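You operate a simulated robot arm through the tools that you are given. There is no shell and no other tool. Be economical: measure what you need, move in short steps, check, and stop when the job is done.

You are at the controls of a simulated robot arm. One attempt, no reset.

Task
Take the grey bunched cloth and put it on top of the white square cup.

Only the result counts: the job must be done as asked and must still hold three seconds after the hand-in. Knocking over, shifting, dropping, spilling or breaking anything else fails it.

Robot
A 7-joint arm with a two-finger parallel gripper, fixed in place. Base frame: the origin is at the foot of the arm, x ahead of it, y to its left, z up; the work surface is at about z = 0. Units: m, rad, N and s.
With the tool pointing down near the work surface it reaches from about 0.24 to 0.62 m from the base axis. Its first joint turns from -1.152 to 1.152 rad. Payload 2.6 kg.
The TCP is the grasp point between the finger pads, 0.03 m short of the fingertips. In the tool frame z runs along the fingers and y along their closing line. Largest opening 0.094 m; finger width 0.028, thickness 0.01; the body of the gripper, 0.05 by 0.096 m, starts 0.055 m behind the TCP.
Orientation is that of the tool frame in the base frame, as a unit quaternion [w, x, y, z]. With the fingers straight down and closing along the base's y, the tool's x points along the base's -x, its y along +y and its z along -z.

Tools
- The arm moves only by the tool send_rows. Its argument "deltas" is a list of rows, each a list of 5 numbers: the shift along the base's x, y, z in units of 250 mm (1.0 is 250 mm), then the turn about the base's z in units of 60 degrees (1.0 is 60 degrees), then the closure, from 0 (fully open) to 1 (shut). In form: [[x, y, z, spin, gripper], ...]. A call has 1 to 12 rows; each row is the pose to reach, as a shift and turn from the pose commanded when the call began. A call with a number of a shift or a turn outside -1 to 1 is refused whole. Each row takes 0.2 s and may step no farther than 0.05 m and 0.15 rad from the row before; otherwise, or with a gripper value out of range, the whole call is refused. A pose out of reach is approached as far as the arm can. The call stops where the force on the tool passes 40 N (or 10 N more than at its start, if that is more) or the arm is blocked; 0.2 s more then pass. Each finger travels about 0.072 m/s and halts on what it meets, pressing with about 26 N; the grip force reading is that of the motor and also rises with nothing between the fingers. The clock runs only during rows and for 0.2 s after the last one: add rows that repeat a pose to give the fingers time. The reply holds the time, the measured pose of the TCP, the force on the tool along the base axes, the opening and the grip force, in the units named above and with some noise.
- Cameras (640 x 400 px; columns grow to the right, rows downward): "scene" is fixed at [0.0098, 0.3996, 0.5808]; the picture's right is [-0.97, -0.24, 0.00], its down [-0.10, 0.39, -0.91] and it looks along [0.22, -0.89, -0.40] (base axes); focal length 364 px, centre (320, 200). "wrist" rides on the gripper at [-0.037, 0, -0.058] in the tool frame; the picture's right is [0.00, -1.00, 0.00], its down [0.97, 0.00, -0.24] and it looks along [0.24, 0.00, 0.97] (tool axes); focal length 218 px, centre (320, 200).
- get_image(camera): a new picture of that camera. No time passes.
- locate(camera, pixels): for up to 12 pixels [column, row] of the newest picture of that camera ("zoom" is the newest enlarged one), the place [x, y, z] in the base frame of the surface seen there, good to about 0.002 m, but the place of the scene camera against the robot may be out by one fixed shift of up to 0.018 m in any direction. No time passes.
- zoom(camera, box): a new picture of the part [left, top, right, bottom] of that camera's present view, enlarged. No time passes.
- sign_off(): hands the job in; it is judged then, once.

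Go step by step. Measure first, check grasps and placings, and put right what went wrong. The budget is 60 turns and 22 pictures, counting those below and the enlarged ones. Unless the task says otherwise, let go and move clear before handing in, and close with one line.

The tools are called after "Call:" as name(argument=value, ...) on one line, values as JSON. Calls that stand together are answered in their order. send_rows: Moves the arm, as the interface text tells. Its arguments: {"type":"object","properties":{"deltas":{"type":"array","items":{"type":"array","items":{"type":"number"}}}},"required":["deltas"]} The other tools are called the same way: get_image (camera) takes a picture; locate (camera, pixels) gives the place of the surface under pixels of a picture; zoom (camera, box) takes an enlarged picture of a part of a camera's view; sign_off () hands the job in.

At the start:

```text
time_s: 0.0
eef_pos: [0.2484, -0.2436, 0.3158]
ee_rot: [-0.001, 0.0, 1.0, 0.0]
ft_force: [1.1, 0.6, -1.8]
opening: 0.0939
grasp_force: 0.1
```

scene: 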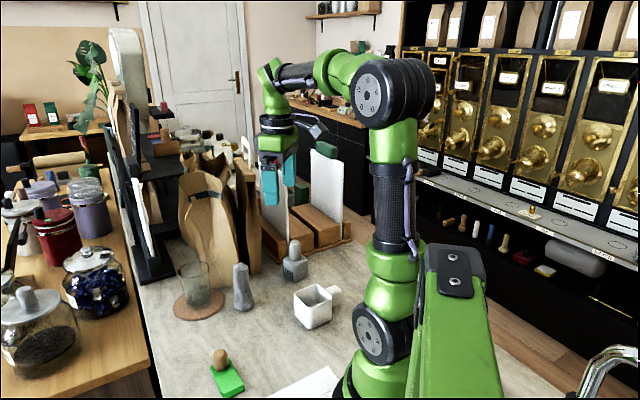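
wrist: 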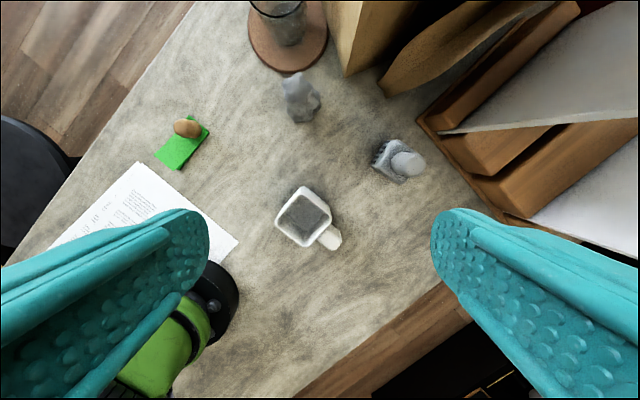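

The scene shows two grey objects, at (242,287) and (295,262), and the white cup at (315,305). I'll zoom in to tell which one is the cloth.

Call:
zoom(camera="scene", box=[200, 220, 360, 340])

Call:
zoom(camera="wrist", box=[250, 50, 450, 260])

```text
3.33 times, centred on (280, 280) of scene
```

zoom: 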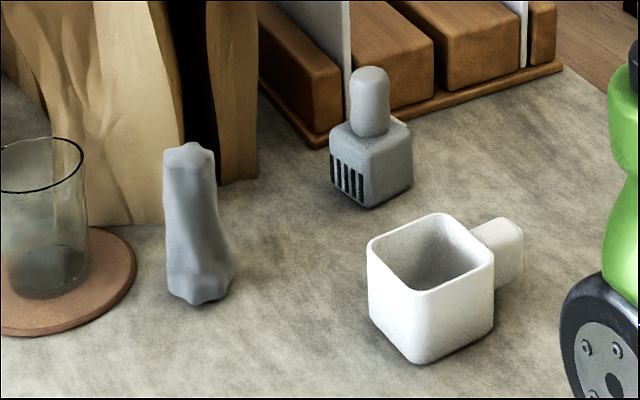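

```text
1.90 times, centred on (350, 155) of wrist
```

zoom: 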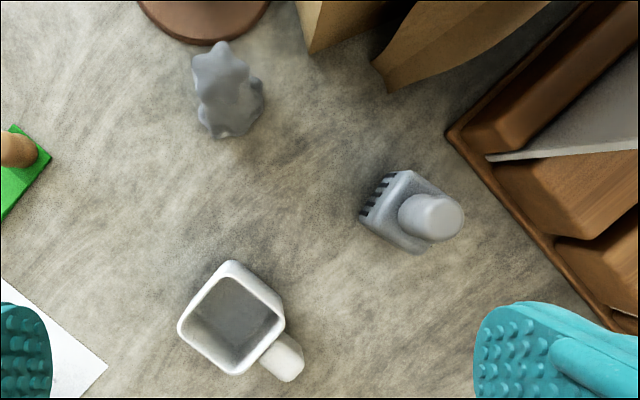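

The cloth is the tall crumpled piece at scene zoom (197,225), which is wrist zoom (228,90). The other grey object is a bristled brush. Next I'll measure the cloth and the cup.

Call:
locate(camera="zoom", pixels=[[220, 60], [205, 70], [240, 70], [228, 100], [228, 125], [255, 90], [232, 265], [183, 328], [238, 370], [280, 318], [232, 315], [290, 362]])

Call:
zoom(camera="scene", box=[200, 220, 360, 340])

```text
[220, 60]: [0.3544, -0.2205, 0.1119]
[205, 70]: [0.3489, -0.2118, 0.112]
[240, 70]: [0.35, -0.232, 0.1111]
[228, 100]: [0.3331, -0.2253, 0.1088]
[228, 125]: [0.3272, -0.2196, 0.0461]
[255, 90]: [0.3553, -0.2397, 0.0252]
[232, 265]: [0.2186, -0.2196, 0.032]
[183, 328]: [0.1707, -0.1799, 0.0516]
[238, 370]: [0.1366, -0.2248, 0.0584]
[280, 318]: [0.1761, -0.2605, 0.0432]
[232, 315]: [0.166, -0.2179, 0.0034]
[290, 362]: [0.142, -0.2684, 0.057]
```

```text
3.33 times, centred on (280, 280) of scene
```

zoom: 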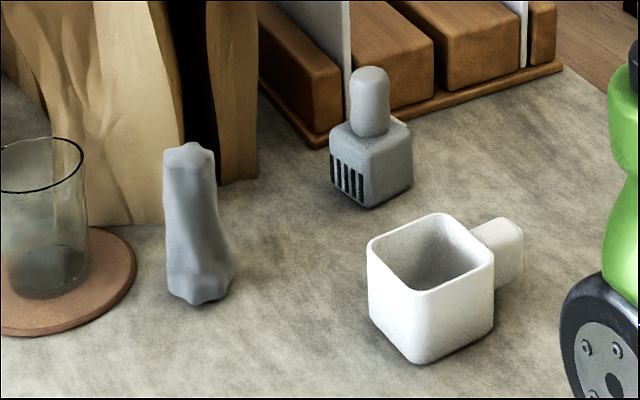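

I'll measure the rim corners and the cloth in the scene view for comparison, using this zoom.

Call:
locate(camera="zoom", pixels=[[190, 153], [170, 155], [212, 158], [190, 200], [200, 240], [200, 285], [178, 200], [222, 240], [438, 216], [490, 256], [428, 290], [371, 245]])

```text
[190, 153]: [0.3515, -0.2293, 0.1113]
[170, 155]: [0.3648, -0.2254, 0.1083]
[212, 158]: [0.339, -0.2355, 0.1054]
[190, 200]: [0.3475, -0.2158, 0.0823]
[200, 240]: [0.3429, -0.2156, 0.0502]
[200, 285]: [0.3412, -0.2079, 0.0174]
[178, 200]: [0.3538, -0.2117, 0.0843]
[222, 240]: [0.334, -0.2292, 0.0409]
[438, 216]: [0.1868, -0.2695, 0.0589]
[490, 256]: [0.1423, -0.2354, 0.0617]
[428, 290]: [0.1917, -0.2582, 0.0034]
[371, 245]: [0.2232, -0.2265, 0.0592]
```

From the wrist camera, the rim centre is about (0.178,-0.220) with the rim at z≈0.058. The scene camera is off by about (0.005,-0.011). The cloth's top is near (0.347,-0.221,0.112), so I'll move above it and look.

Call:
send_rows(deltas=[[0.1, 0.02, -0.1, 0, 0], [0.2, 0.045, -0.2, 0, 0], [0.3, 0.07, -0.3, 0, 0], [0.39, 0.09, -0.383, 0, 0], [0.39, 0.09, -0.383, 0, 0]])

Call:
get_image(camera="wrist")

Call:
get_image(camera="scene")

```text
time_s: 1.2
eef_pos: [0.3463, -0.2239, 0.221]
ee_rot: [0.001, 0.0, 1.0, 0.0]
ft_force: [-0.8, 0.4, 0.5]
opening: 0.0942
grasp_force: 0.2
```

```text
16 pictures are left
```

wrist: 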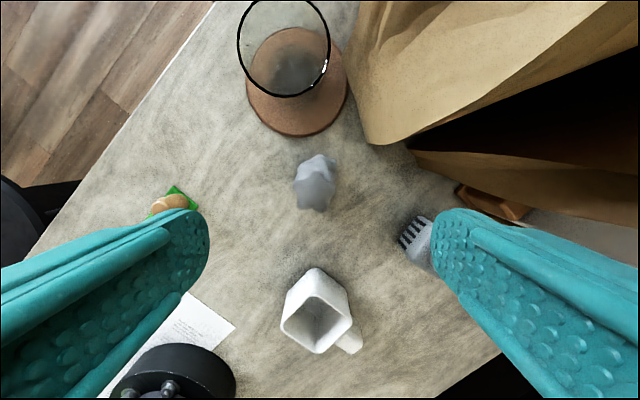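

```text
15 pictures are left
```

scene: 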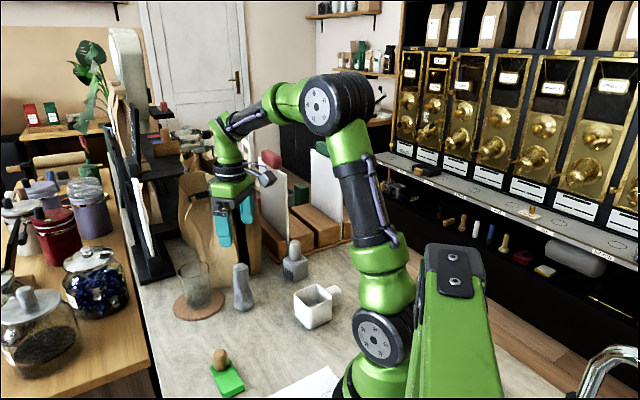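

The bag's corner is near wrist (375,140) and the brush is at (415,240). I'll measure the bag, the glass and the cloth to check clearance.

Call:
locate(camera="wrist", pixels=[[372, 142], [360, 100], [352, 45], [400, 138], [415, 160], [440, 165], [315, 175], [318, 157], [300, 185], [332, 180], [316, 205], [290, 95]])

Call:
zoom(camera="wrist", box=[250, 110, 390, 210])

```text
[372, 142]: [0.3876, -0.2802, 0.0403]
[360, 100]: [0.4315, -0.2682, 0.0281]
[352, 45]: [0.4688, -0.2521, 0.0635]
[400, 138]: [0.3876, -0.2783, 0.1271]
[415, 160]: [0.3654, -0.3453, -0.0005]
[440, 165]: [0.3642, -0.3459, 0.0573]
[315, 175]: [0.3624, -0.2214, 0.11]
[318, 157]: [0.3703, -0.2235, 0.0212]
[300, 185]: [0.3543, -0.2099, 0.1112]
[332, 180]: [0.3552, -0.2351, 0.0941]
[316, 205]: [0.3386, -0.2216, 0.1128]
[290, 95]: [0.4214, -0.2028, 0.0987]
```

```text
4.00 times, centred on (320, 160) of wrist
```

zoom: 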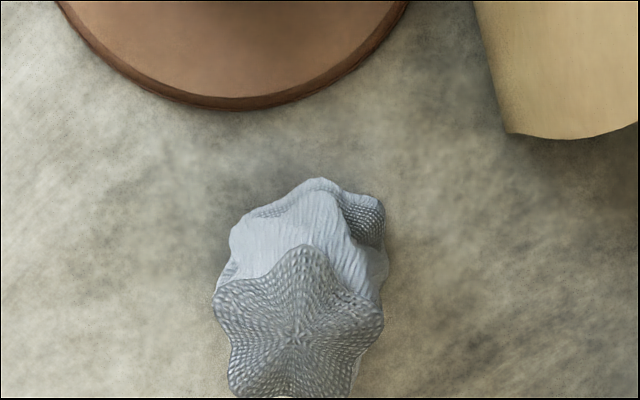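

The cloth's centre is about (0.348,-0.222). It's a stiff-looking column roughly 0.04 wide and 0.11 tall. It would sink into the cup if set upright, so laying it across the rim is the sounder result. I'll measure the free space for laying it down.

Call:
locate(camera="wrist", pixels=[[170, 187], [165, 203], [195, 203], [205, 297], [235, 325], [314, 270], [284, 320], [320, 352], [348, 318], [358, 350], [250, 105], [400, 242]])

Call:
locate(camera="scene", pixels=[[221, 358], [212, 365], [240, 380], [233, 362], [240, 310], [222, 395], [290, 385], [325, 368], [215, 312], [296, 278], [255, 277], [262, 290]])

```text
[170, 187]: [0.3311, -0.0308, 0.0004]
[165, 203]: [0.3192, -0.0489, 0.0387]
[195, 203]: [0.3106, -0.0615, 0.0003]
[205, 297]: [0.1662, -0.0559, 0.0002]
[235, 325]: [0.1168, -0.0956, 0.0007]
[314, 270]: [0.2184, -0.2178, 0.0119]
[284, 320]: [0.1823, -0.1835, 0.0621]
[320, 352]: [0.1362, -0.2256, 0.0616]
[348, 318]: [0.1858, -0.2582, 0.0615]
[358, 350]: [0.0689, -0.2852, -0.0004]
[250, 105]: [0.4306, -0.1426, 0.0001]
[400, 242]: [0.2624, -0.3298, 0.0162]
```

```text
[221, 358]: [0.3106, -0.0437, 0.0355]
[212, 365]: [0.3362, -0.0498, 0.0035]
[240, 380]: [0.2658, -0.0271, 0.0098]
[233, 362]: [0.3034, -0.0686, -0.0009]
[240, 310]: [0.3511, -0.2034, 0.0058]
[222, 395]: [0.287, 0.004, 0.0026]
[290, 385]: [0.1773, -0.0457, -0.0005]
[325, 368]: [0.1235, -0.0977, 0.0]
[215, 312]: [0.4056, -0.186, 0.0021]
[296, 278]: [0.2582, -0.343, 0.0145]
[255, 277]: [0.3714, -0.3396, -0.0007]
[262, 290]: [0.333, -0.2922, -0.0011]
```

The ground toward (0.25–0.36, -0.16) is free: the green block starts at y≈-0.065 and the cup's edge is at about (0.182,-0.183). I'll grip the cloth near its top and see how stiff it is.

Call:
send_rows(deltas=[[0.008, 0, -0.15, 0, 0.25], [0.008, 0, -0.3, 0, 0.25], [0.008, 0, -0.42, 0, 0.25], [0.008, 0, -0.5, 0, 0.25], [0.008, 0, -0.5, 0, 0.5], [0.008, 0, -0.5, 0, 0.8], [0.008, 0, -0.5, 0, 0.8], [0.008, 0, -0.5, 0, 0.8]])

```text
time_s: 3.0
eef_pos: [0.3482, -0.223, 0.0957]
ee_rot: [0.001, 0.0, 1.0, 0.001]
ft_force: [0.2, 0.0, -0.1]
opening: 0.031
grasp_force: 25.9
```

The fingers stopped on a firm body 0.031 wide. Now I'll lift it and shift it toward y≈-0.155.

Call:
send_rows(deltas=[[0, 0, 0.08, 0, 0.8], [0, 0, 0.16, 0, 0.8], [0.02, 0.13, 0.16, 0, 0.8], [0.04, 0.26, 0.16, 0, 0.8], [0.04, 0.26, 0.16, 0, 0.8]])

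Call:
zoom(camera="scene", box=[160, 200, 360, 325])

```text
time_s: 4.2
eef_pos: [0.3582, -0.158, 0.1348]
ee_rot: [-0.001, -0.001, 1.0, 0.001]
ft_force: [-0.5, -0.1, -1.9]
opening: 0.031
grasp_force: 26.3
```

```text
3.20 times, centred on (260, 262) of scene
```

zoom: 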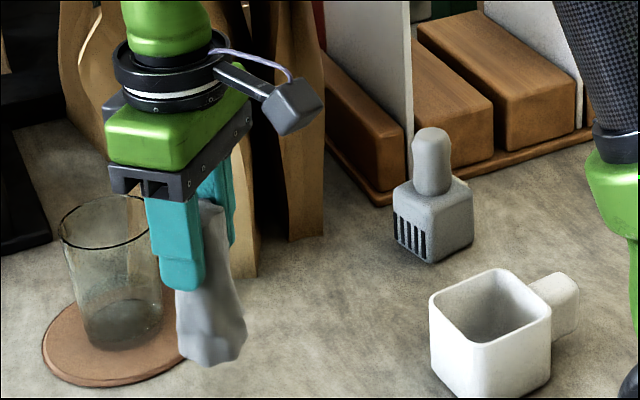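

The cloth keeps its shape and hangs with its base leaning slightly toward -x. I'll lower it to the table at y≈-0.143. Then I'll swing the held top in an arc toward -x and down so it pivots onto its side.

Call:
send_rows(deltas=[[0, 0.06, -0.08, 0, 0.8], [0, 0.06, -0.15, 0, 0.8], [0, 0.06, -0.165, 0, 0.8], [0, 0.06, -0.165, 0, 0.8]])

```text
time_s: 5.2
eef_pos: [0.3585, -0.1417, 0.0926]
ee_rot: [0.002, 0.0, 1.0, 0.0]
ft_force: [-10.0, 6.0, 35.1]
opening: 0.0313
grasp_force: 26.1
```

The base is pressed on the table at 35 N. I'll ease that slightly and begin the arc.

Call:
send_rows(deltas=[[0, 0, 0.006, 0, 0.8], [-0.024, 0, 0.01, 0, 0.8], [-0.048, 0, 0.012, 0, 0.8], [-0.08, 0, 0.014, 0, 0.8], [-0.112, 0, 0.014, 0, 0.8], [-0.14, 0, 0.011, 0, 0.8], [-0.16, 0, 0.008, 0, 0.8]])

Call:
zoom(camera="scene", box=[160, 200, 360, 325])

```text
time_s: 6.8
eef_pos: [0.3179, -0.1413, 0.0945]
ee_rot: [0.0, 0.0, 1.0, 0.0]
ft_force: [0.1, 0.4, -2.6]
opening: 0.0307
grasp_force: 26.0
```

```text
3.20 times, centred on (260, 262) of scene
```

zoom: 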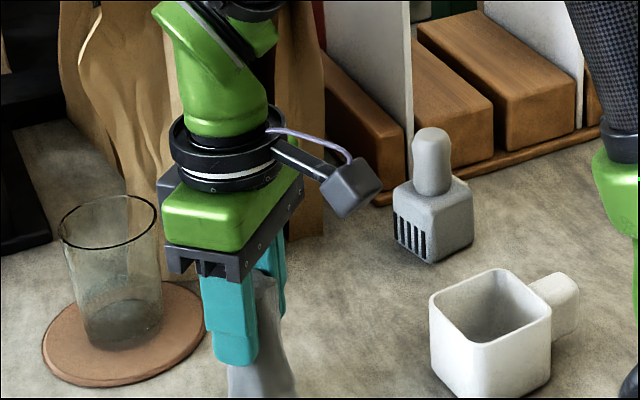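

The grip held the cloth rigid, so it slid along instead of pivoting. I'll take it back to x≈0.36, stand it there and release. Then I'll tip it toward -x by pushing its top with closed fingers.

Call:
send_rows(deltas=[[0, 0, 0.04, 0, 0.8], [0.085, 0, 0.04, 0, 0.8], [0.17, 0, 0.04, 0, 0.8], [0.17, 0, 0.0, 0, 0.8], [0.17, 0, -0.008, 0, 0.8], [0.17, 0, -0.008, 0, 0.5], [0.17, 0, -0.008, 0, 0.3], [0.17, 0, -0.008, 0, 0.3]])

```text
time_s: 8.6
eef_pos: [0.3602, -0.1425, 0.0934]
ee_rot: [0.001, 0.0, 1.0, 0.0]
ft_force: [0.1, 0.7, -0.5]
opening: 0.0656
grasp_force: 0.0
```

Released. I'll rise straight up and look.

Call:
send_rows(deltas=[[0, 0, 0.12, 0, 0.3], [0, 0, 0.3, 0, 0.3], [0, 0, 0.45, 0, 0.3]])

Call:
get_image(camera="wrist")

Call:
zoom(camera="scene", box=[160, 220, 360, 345])

```text
time_s: 9.4
eef_pos: [0.3611, -0.1401, 0.2069]
ee_rot: [-0.001, 0.0, 1.0, 0.0]
ft_force: [0.0, -0.9, -0.1]
opening: 0.0659
grasp_force: 0.1
```

```text
11 pictures are left
```

wrist: 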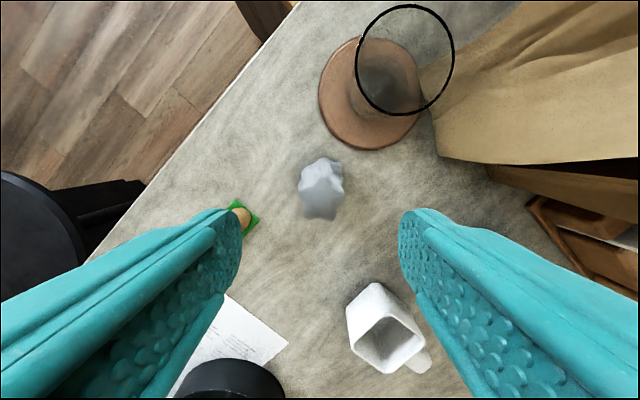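

```text
3.20 times, centred on (260, 282) of scene
```

zoom: 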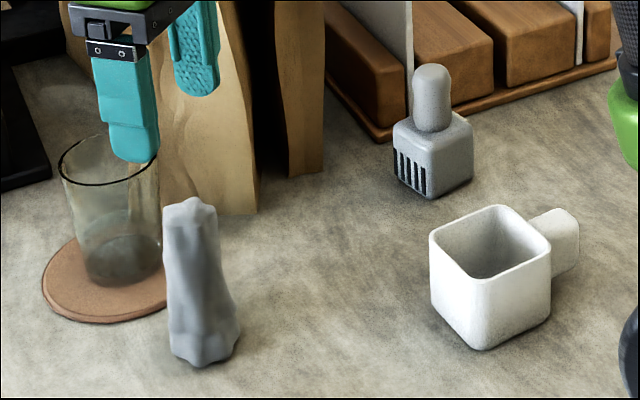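

The cloth is standing free at about (0.360,-0.141). I'll close the fingers and come down on its +x side with the tips at z≈0.09. Then I'll push slowly toward -x.

Call:
send_rows(deltas=[[0.09, 0, 0, 0, 0.7], [0.19, 0, 0, 0, 1], [0.19, 0, -0.12, 0, 1], [0.19, 0, -0.26, 0, 1], [0.19, 0, -0.35, 0, 1], [0.19, 0, -0.35, 0, 1]])

Call:
send_rows(deltas=[[-0.05, 0, 0, 0, 1], [-0.09, 0, 0, 0, 1], [-0.13, 0, 0, 0, 1], [-0.17, 0, 0, 0, 1], [-0.2, 0, 0, 0, 1], [-0.23, 0, 0, 0, 1]])

Call:
zoom(camera="scene", box=[160, 220, 360, 345])

```text
time_s: 10.8
eef_pos: [0.4097, -0.1435, 0.1177]
ee_rot: [0.0, 0.001, 1.0, -0.001]
ft_force: [0.3, 0.3, 0.8]
opening: 0.0
grasp_force: 26.4
```

```text
time_s: 12.2
eef_pos: [0.3501, -0.1423, 0.1191]
ee_rot: [0.001, 0.0, 1.0, 0.0]
ft_force: [0.1, -0.1, 0.2]
opening: 0.0001
grasp_force: 25.9
```

```text
3.20 times, centred on (260, 282) of scene
```

zoom: 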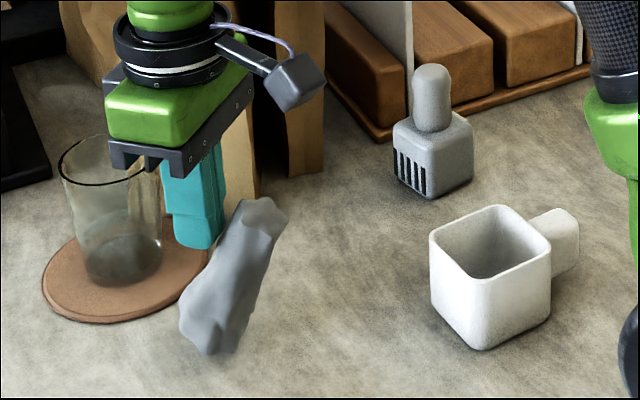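

The cloth is tilting over. I'll let it finish falling, then rise and look.

Call:
send_rows(deltas=[[0, 0, 0, 0, 1], [0, 0, 0, 0, 1], [0, 0, 0.16, 0, 1], [0, 0, 0.34, 0, 0.5], [0, 0, 0.4, 0, 0.3]])

Call:
get_image(camera="wrist")

```text
time_s: 13.4
eef_pos: [0.3506, -0.1398, 0.2206]
ee_rot: [0.0, 0.0, 1.0, 0.0]
ft_force: [0.6, 0.1, 0.1]
opening: 0.066
grasp_force: 0.1
```

```text
8 pictures are left
```

wrist: 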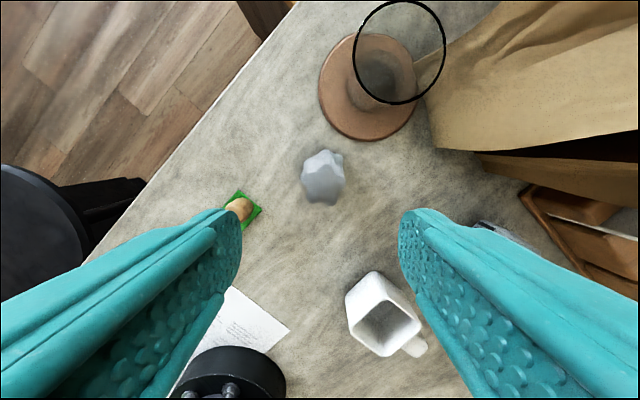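

The cloth has rocked back upright at (323,178). I need to push farther and follow it down, so I'll measure it first.

Call:
locate(camera="wrist", pixels=[[305, 175], [340, 175], [323, 155], [323, 200], [323, 178]])

```text
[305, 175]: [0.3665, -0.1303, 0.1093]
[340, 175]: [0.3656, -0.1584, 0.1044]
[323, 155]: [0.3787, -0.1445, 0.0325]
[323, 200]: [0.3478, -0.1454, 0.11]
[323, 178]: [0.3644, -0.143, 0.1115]
```

Call:
send_rows(deltas=[[0.12, 0, 0, 0, 0.7], [0.24, 0, 0, 0, 1], [0.24, 0, -0.12, 0, 1], [0.24, 0, -0.26, 0, 1], [0.24, 0, -0.4, 0, 1], [0.24, 0, -0.4, 0, 1]])

Call:
send_rows(deltas=[[-0.07, 0, 0, 0, 1], [-0.13, 0, 0, 0, 1], [-0.19, 0, 0, 0, 1], [-0.25, 0, 0, 0, 1], [-0.3, 0, -0.02, 0, 1], [-0.35, 0, -0.04, 0, 1], [-0.4, 0, -0.07, 0, 1], [-0.43, 0, -0.1, 0, 1], [-0.46, 0, -0.13, 0, 1]])

Call:
zoom(camera="scene", box=[160, 220, 360, 345])

```text
time_s: 14.8
eef_pos: [0.4098, -0.1419, 0.1179]
ee_rot: [0.0, 0.001, 1.0, 0.0]
ft_force: [0.0, 0.4, -0.1]
opening: 0.0
grasp_force: 25.6
```

```text
time_s: 16.8
eef_pos: [0.2939, -0.1419, 0.0872]
ee_rot: [0.0, 0.0, 1.0, 0.0]
ft_force: [0.2, 0.2, 0.2]
opening: 0.0
grasp_force: 25.9
```

```text
3.20 times, centred on (260, 282) of scene
```

zoom: 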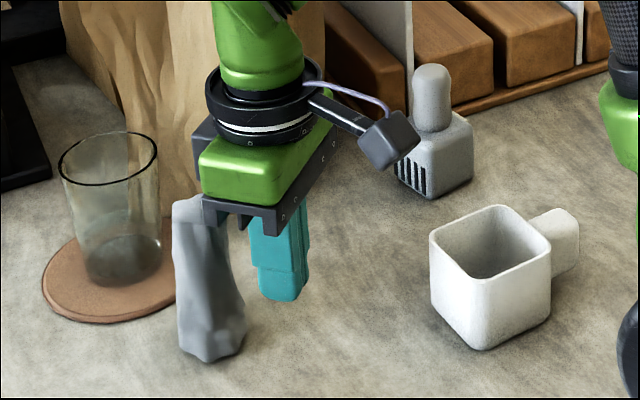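

The finger passed over the top and the cloth rocked back upright again, so its weight sits low. I'll rise above it and measure where it now stands.

Call:
send_rows(deltas=[[0, 0, 0.18, 0, 0.7], [0, 0, 0.36, 0, 0.3], [0, 0, 0.52, 0, 0.25], [0.15, 0, 0.52, 0, 0.25], [0.26, 0, 0.52, 0, 0.25], [0.26, 0, 0.52, 0, 0.25]])

Call:
get_image(camera="wrist")

Call:
locate(camera="wrist", pixels=[[320, 180], [305, 180], [338, 180], [320, 165], [320, 200], [350, 310], [385, 270], [410, 320], [378, 350]])

```text
time_s: 18.2
eef_pos: [0.3614, -0.144, 0.2139]
ee_rot: [0.0, 0.0, 1.0, 0.0]
ft_force: [-0.2, -0.5, 0.7]
opening: 0.0704
grasp_force: 0.0
```

```text
6 pictures are left
```

wrist: 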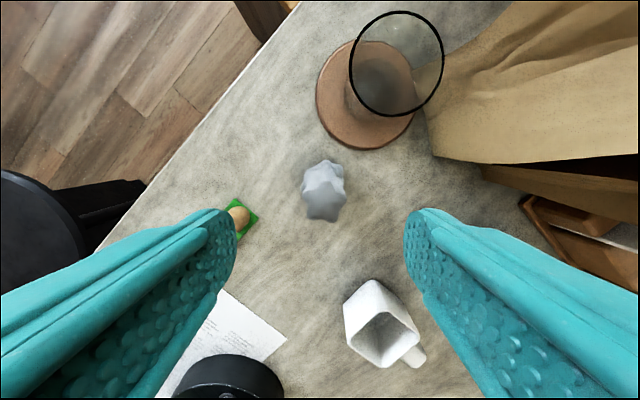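

```text
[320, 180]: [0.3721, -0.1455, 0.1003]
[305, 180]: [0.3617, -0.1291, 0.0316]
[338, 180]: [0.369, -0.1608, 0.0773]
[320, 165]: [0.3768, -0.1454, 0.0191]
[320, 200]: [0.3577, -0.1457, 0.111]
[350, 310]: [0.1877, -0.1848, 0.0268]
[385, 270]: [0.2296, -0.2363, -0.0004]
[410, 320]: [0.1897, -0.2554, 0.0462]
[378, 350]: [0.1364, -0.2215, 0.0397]
```

The cloth stands at about (0.358,-0.146). I'll grip it near the top again and lift it to check how it hangs.

Call:
send_rows(deltas=[[-0.008, -0.012, -0.15, 0, 0.25], [-0.008, -0.012, -0.3, 0, 0.25], [-0.008, -0.012, -0.42, 0, 0.25], [-0.008, -0.012, -0.49, 0, 0.25], [-0.008, -0.012, -0.49, 0, 0.5], [-0.008, -0.012, -0.49, 0, 0.8], [-0.008, -0.012, -0.49, 0, 0.8], [-0.008, -0.012, -0.49, 0, 0.8], [-0.008, -0.012, -0.35, 0, 0.8], [-0.008, -0.012, -0.2, 0, 0.8], [-0.008, -0.012, -0.05, 0, 0.8]])

Call:
locate(camera="wrist", pixels=[[383, 311], [349, 346], [384, 367], [421, 336], [384, 314]])

```text
time_s: 20.6
eef_pos: [0.3574, -0.1462, 0.2007]
ee_rot: [0.0, -0.001, 1.0, 0.001]
ft_force: [-0.1, 0.4, -0.5]
opening: 0.0309
grasp_force: 25.9
```

```text
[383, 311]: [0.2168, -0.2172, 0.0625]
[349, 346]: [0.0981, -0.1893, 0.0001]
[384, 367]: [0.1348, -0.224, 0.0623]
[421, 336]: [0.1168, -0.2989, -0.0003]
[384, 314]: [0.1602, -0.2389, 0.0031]
```

It's held at 0.031 and lifted. The cup's rim centre is (0.178,-0.2205) at z≈0.062. I'll carry the cloth above the cup with the base at about z≈0.105 and look.

Call:
send_rows(deltas=[[-0.12, -0.05, 0, 0, 0.8], [-0.24, -0.1, 0, 0, 0.8], [-0.36, -0.15, 0, 0, 0.8], [-0.48, -0.2, 0, 0, 0.8], [-0.6, -0.25, 0, 0, 0.8], [-0.718, -0.297, 0, 0, 0.8], [-0.718, -0.297, 0, 0, 0.8]])

Call:
zoom(camera="scene", box=[230, 200, 400, 345])

```text
time_s: 22.2
eef_pos: [0.1777, -0.2161, 0.2026]
ee_rot: [-0.001, 0.0, 1.0, 0.0]
ft_force: [-0.3, -0.5, -1.8]
opening: 0.0304
grasp_force: 25.8
```

```text
2.76 times, centred on (315, 272) of scene
```

zoom: 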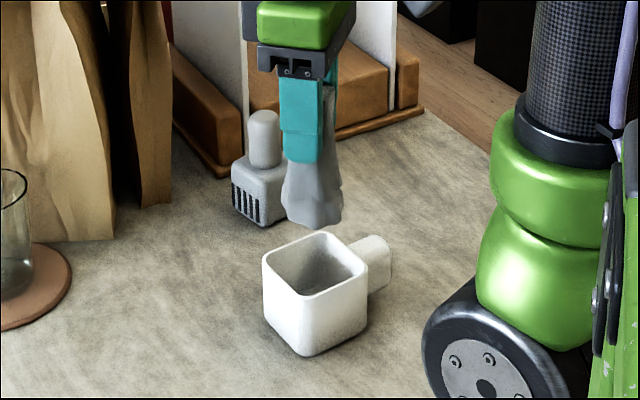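

I'll check where the base's centre lies over the cup, reading both in the same view.

Call:
locate(camera="zoom", pixels=[[286, 205], [312, 215], [338, 210], [312, 190], [264, 260], [320, 233], [365, 265], [304, 293]])

```text
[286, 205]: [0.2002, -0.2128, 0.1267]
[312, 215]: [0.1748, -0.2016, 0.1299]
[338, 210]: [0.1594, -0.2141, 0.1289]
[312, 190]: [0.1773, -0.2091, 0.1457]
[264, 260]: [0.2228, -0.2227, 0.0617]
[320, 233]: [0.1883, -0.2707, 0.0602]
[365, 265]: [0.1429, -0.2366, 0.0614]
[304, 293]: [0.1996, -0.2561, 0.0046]
```

In the scene frame the base's centre is about (0.180,-0.224) and the cup's is (0.183,-0.230), so I'll correct by (+0.003,-0.006). Then I'll lower gently with force as the guide to see what the cup's top bears on.

Call:
send_rows(deltas=[[0.012, -0.024, 0, 0, 0.8], [0.012, -0.024, -0.08, 0, 0.8], [0.012, -0.024, -0.14, 0, 0.8], [0.012, -0.024, -0.16, 0, 0.8], [0.012, -0.024, -0.175, 0, 0.8], [0.012, -0.024, -0.185, 0, 0.8], [0.012, -0.024, -0.195, 0, 0.8]])

```text
time_s: 23.8
eef_pos: [0.1822, -0.2236, 0.1553]
ee_rot: [0.0, 0.0, 1.0, 0.001]
ft_force: [0.5, 0.8, -1.5]
opening: 0.0307
grasp_force: 26.7
```

There's no contact yet at TCP z 0.155. I'll carry on in 2 mm steps.

Call:
send_rows(deltas=[[0, 0, -0.008, 0, 0.8], [0, 0, -0.016, 0, 0.8], [0, 0, -0.024, 0, 0.8], [0, 0, -0.032, 0, 0.8], [0, 0, -0.04, 0, 0.8], [0, 0, -0.048, 0, 0.8]])

Call:
zoom(camera="scene", box=[270, 230, 360, 340])

```text
time_s: 24.5
eef_pos: [0.1825, -0.2249, 0.1529]
ee_rot: [0.004, 0.002, 1.0, -0.001]
ft_force: [-2.1, 2.8, 10.3]
opening: 0.0308
grasp_force: 25.9
stopped in row 3: the force on the tool passed its limit (the readings are from after the stop); the commanded pose is now the measured one
```

```text
3.64 times, centred on (315, 285) of scene
```

zoom: 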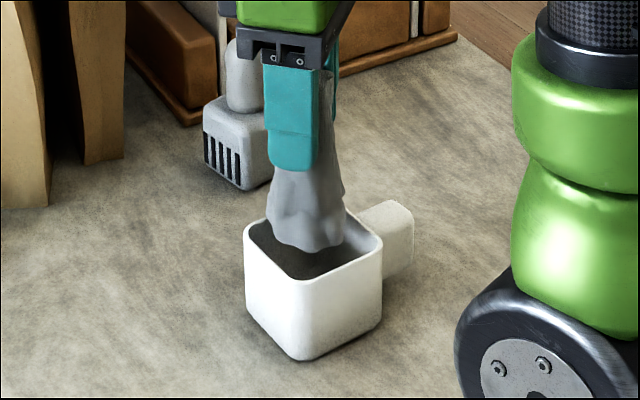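

Contact came at 10 N with TCP z 0.153, which puts the base right at the rim height of ~0.06. To tell a snagged edge from a bearing top, I'll lift 4 mm, shift (-4,+4) mm and touch again.

Call:
send_rows(deltas=[[0, 0, 0.016, 0, 0.8], [-0.016, 0.016, 0.016, 0, 0.8], [-0.016, 0.016, 0.008, 0, 0.8], [-0.016, 0.016, 0.0, 0, 0.8], [-0.016, 0.016, -0.008, 0, 0.8], [-0.016, 0.016, -0.016, 0, 0.8]])

```text
time_s: 25.7
eef_pos: [0.1783, -0.2215, 0.1519]
ee_rot: [0.005, 0.002, 1.0, -0.002]
ft_force: [-4.1, 3.8, 10.1]
opening: 0.0308
grasp_force: 25.7
stopped in row 5: the force on the tool passed its limit (the readings are from after the stop); the commanded pose is now the measured one
```

Contact came at the same height, with the push still toward (-x,+y). I'll make one more probe, another (-4,+4) mm.

Call:
send_rows(deltas=[[0, 0, 0.016, 0, 0.8], [-0.016, 0.016, 0.016, 0, 0.8], [-0.016, 0.016, 0.008, 0, 0.8], [-0.016, 0.016, 0.0, 0, 0.8], [-0.016, 0.016, -0.008, 0, 0.8], [-0.016, 0.016, -0.016, 0, 0.8]])

Call:
zoom(camera="scene", box=[270, 230, 360, 340])

```text
time_s: 27.0
eef_pos: [0.175, -0.2165, 0.1517]
ee_rot: [0.007, 0.005, 1.0, -0.002]
ft_force: [-2.6, 2.3, 10.6]
opening: 0.0312
grasp_force: 26.5
stopped in row 6: the force on the tool passed its limit (the readings are from after the stop); the commanded pose is now the measured one
```

```text
3.64 times, centred on (315, 285) of scene
```

zoom: 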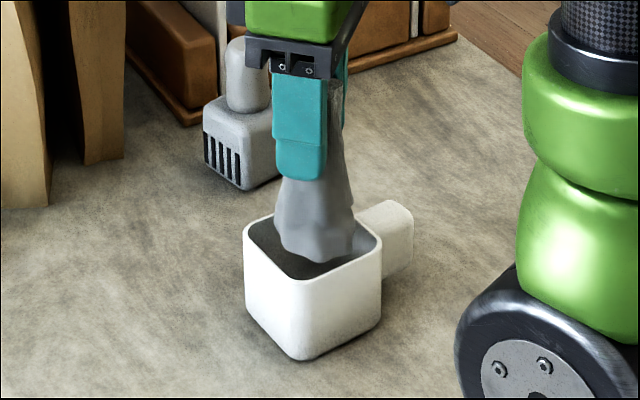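

Three touches up to 11 mm apart all gave contact at the same height. In this picture the base at (313,239) is centred on the rim at (314,241), so the cup's top is bearing the cloth. I'll ease the pressure by 1 mm, open, and rise clear.

Call:
send_rows(deltas=[[0, 0, 0.003, 0, 0.8], [0, 0, 0.003, 0, 0.66], [0, 0, 0.003, 0, 0.6], [0, 0, 0.003, 0, 0.5], [0, 0, 0.003, 0, 0.35], [0, 0, 0.003, 0, 0.3], [0, 0, 0.003, 0, 0.3]])

Call:
zoom(camera="scene", box=[270, 230, 360, 340])

```text
time_s: 28.6
eef_pos: [0.1759, -0.2182, 0.1529]
ee_rot: [0.006, 0.003, 1.0, -0.002]
ft_force: [-0.2, 0.8, -0.1]
opening: 0.0657
grasp_force: 0.0
```

```text
3.64 times, centred on (315, 285) of scene
```

zoom: 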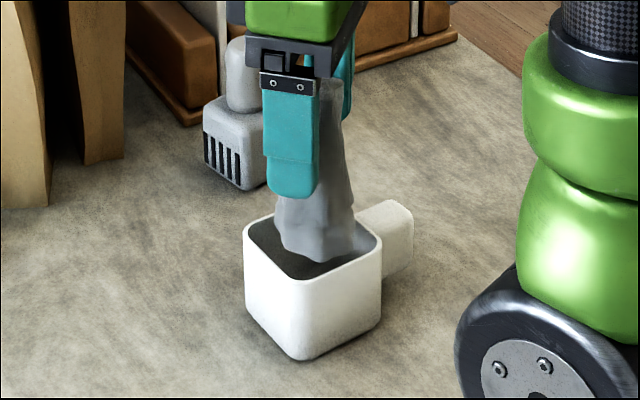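

The cloth stayed put when released, standing at rim height and centred at (315,240). I'll rise straight up, wait, and check with the last pictures.

Call:
send_rows(deltas=[[0, 0, 0.08, 0, 0.3], [0, 0, 0.2, 0, 0.3], [0, 0, 0.35, 0, 0.3], [0, 0, 0.5, 0, 0.3], [0, 0, 0.5, 0, 0.3], [0, 0, 0.5, 0, 0.3], [0, 0, 0.5, 0, 0.3], [0, 0, 0.5, 0, 0.3]])

Call:
get_image(camera="scene")

```text
time_s: 30.4
eef_pos: [0.1728, -0.2173, 0.2794]
ee_rot: [0.006, 0.003, 1.0, -0.004]
ft_force: [-0.3, 0.5, 0.6]
opening: 0.0659
grasp_force: 0.1
```

```text
1 pictures are left
```

scene: 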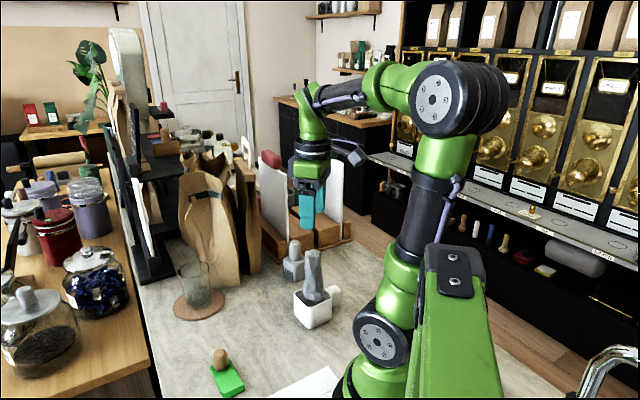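

The cloth stands upright on the cup at (314,275) and nothing else has moved. I'll confirm its height.

Call:
locate(camera="scene", pixels=[[312, 252], [314, 270], [315, 295], [294, 294], [333, 296]])

```text
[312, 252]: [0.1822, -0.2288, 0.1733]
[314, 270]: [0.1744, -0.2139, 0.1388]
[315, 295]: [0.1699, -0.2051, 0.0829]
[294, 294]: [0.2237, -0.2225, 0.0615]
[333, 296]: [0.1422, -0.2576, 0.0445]
```

The cloth's top is at z≈0.173, so its base rests at rim height (~0.062). The cup hasn't moved (its left corner is still at about (0.223,-0.224)), and the gripper is clear, so I'm handing in.

Call:
sign_off()

```text
The job is handed in.
```

The grey bunched cloth is standing upright on top of the white square cup with the gripper clear, and nothing else had visibly moved when I handed in.
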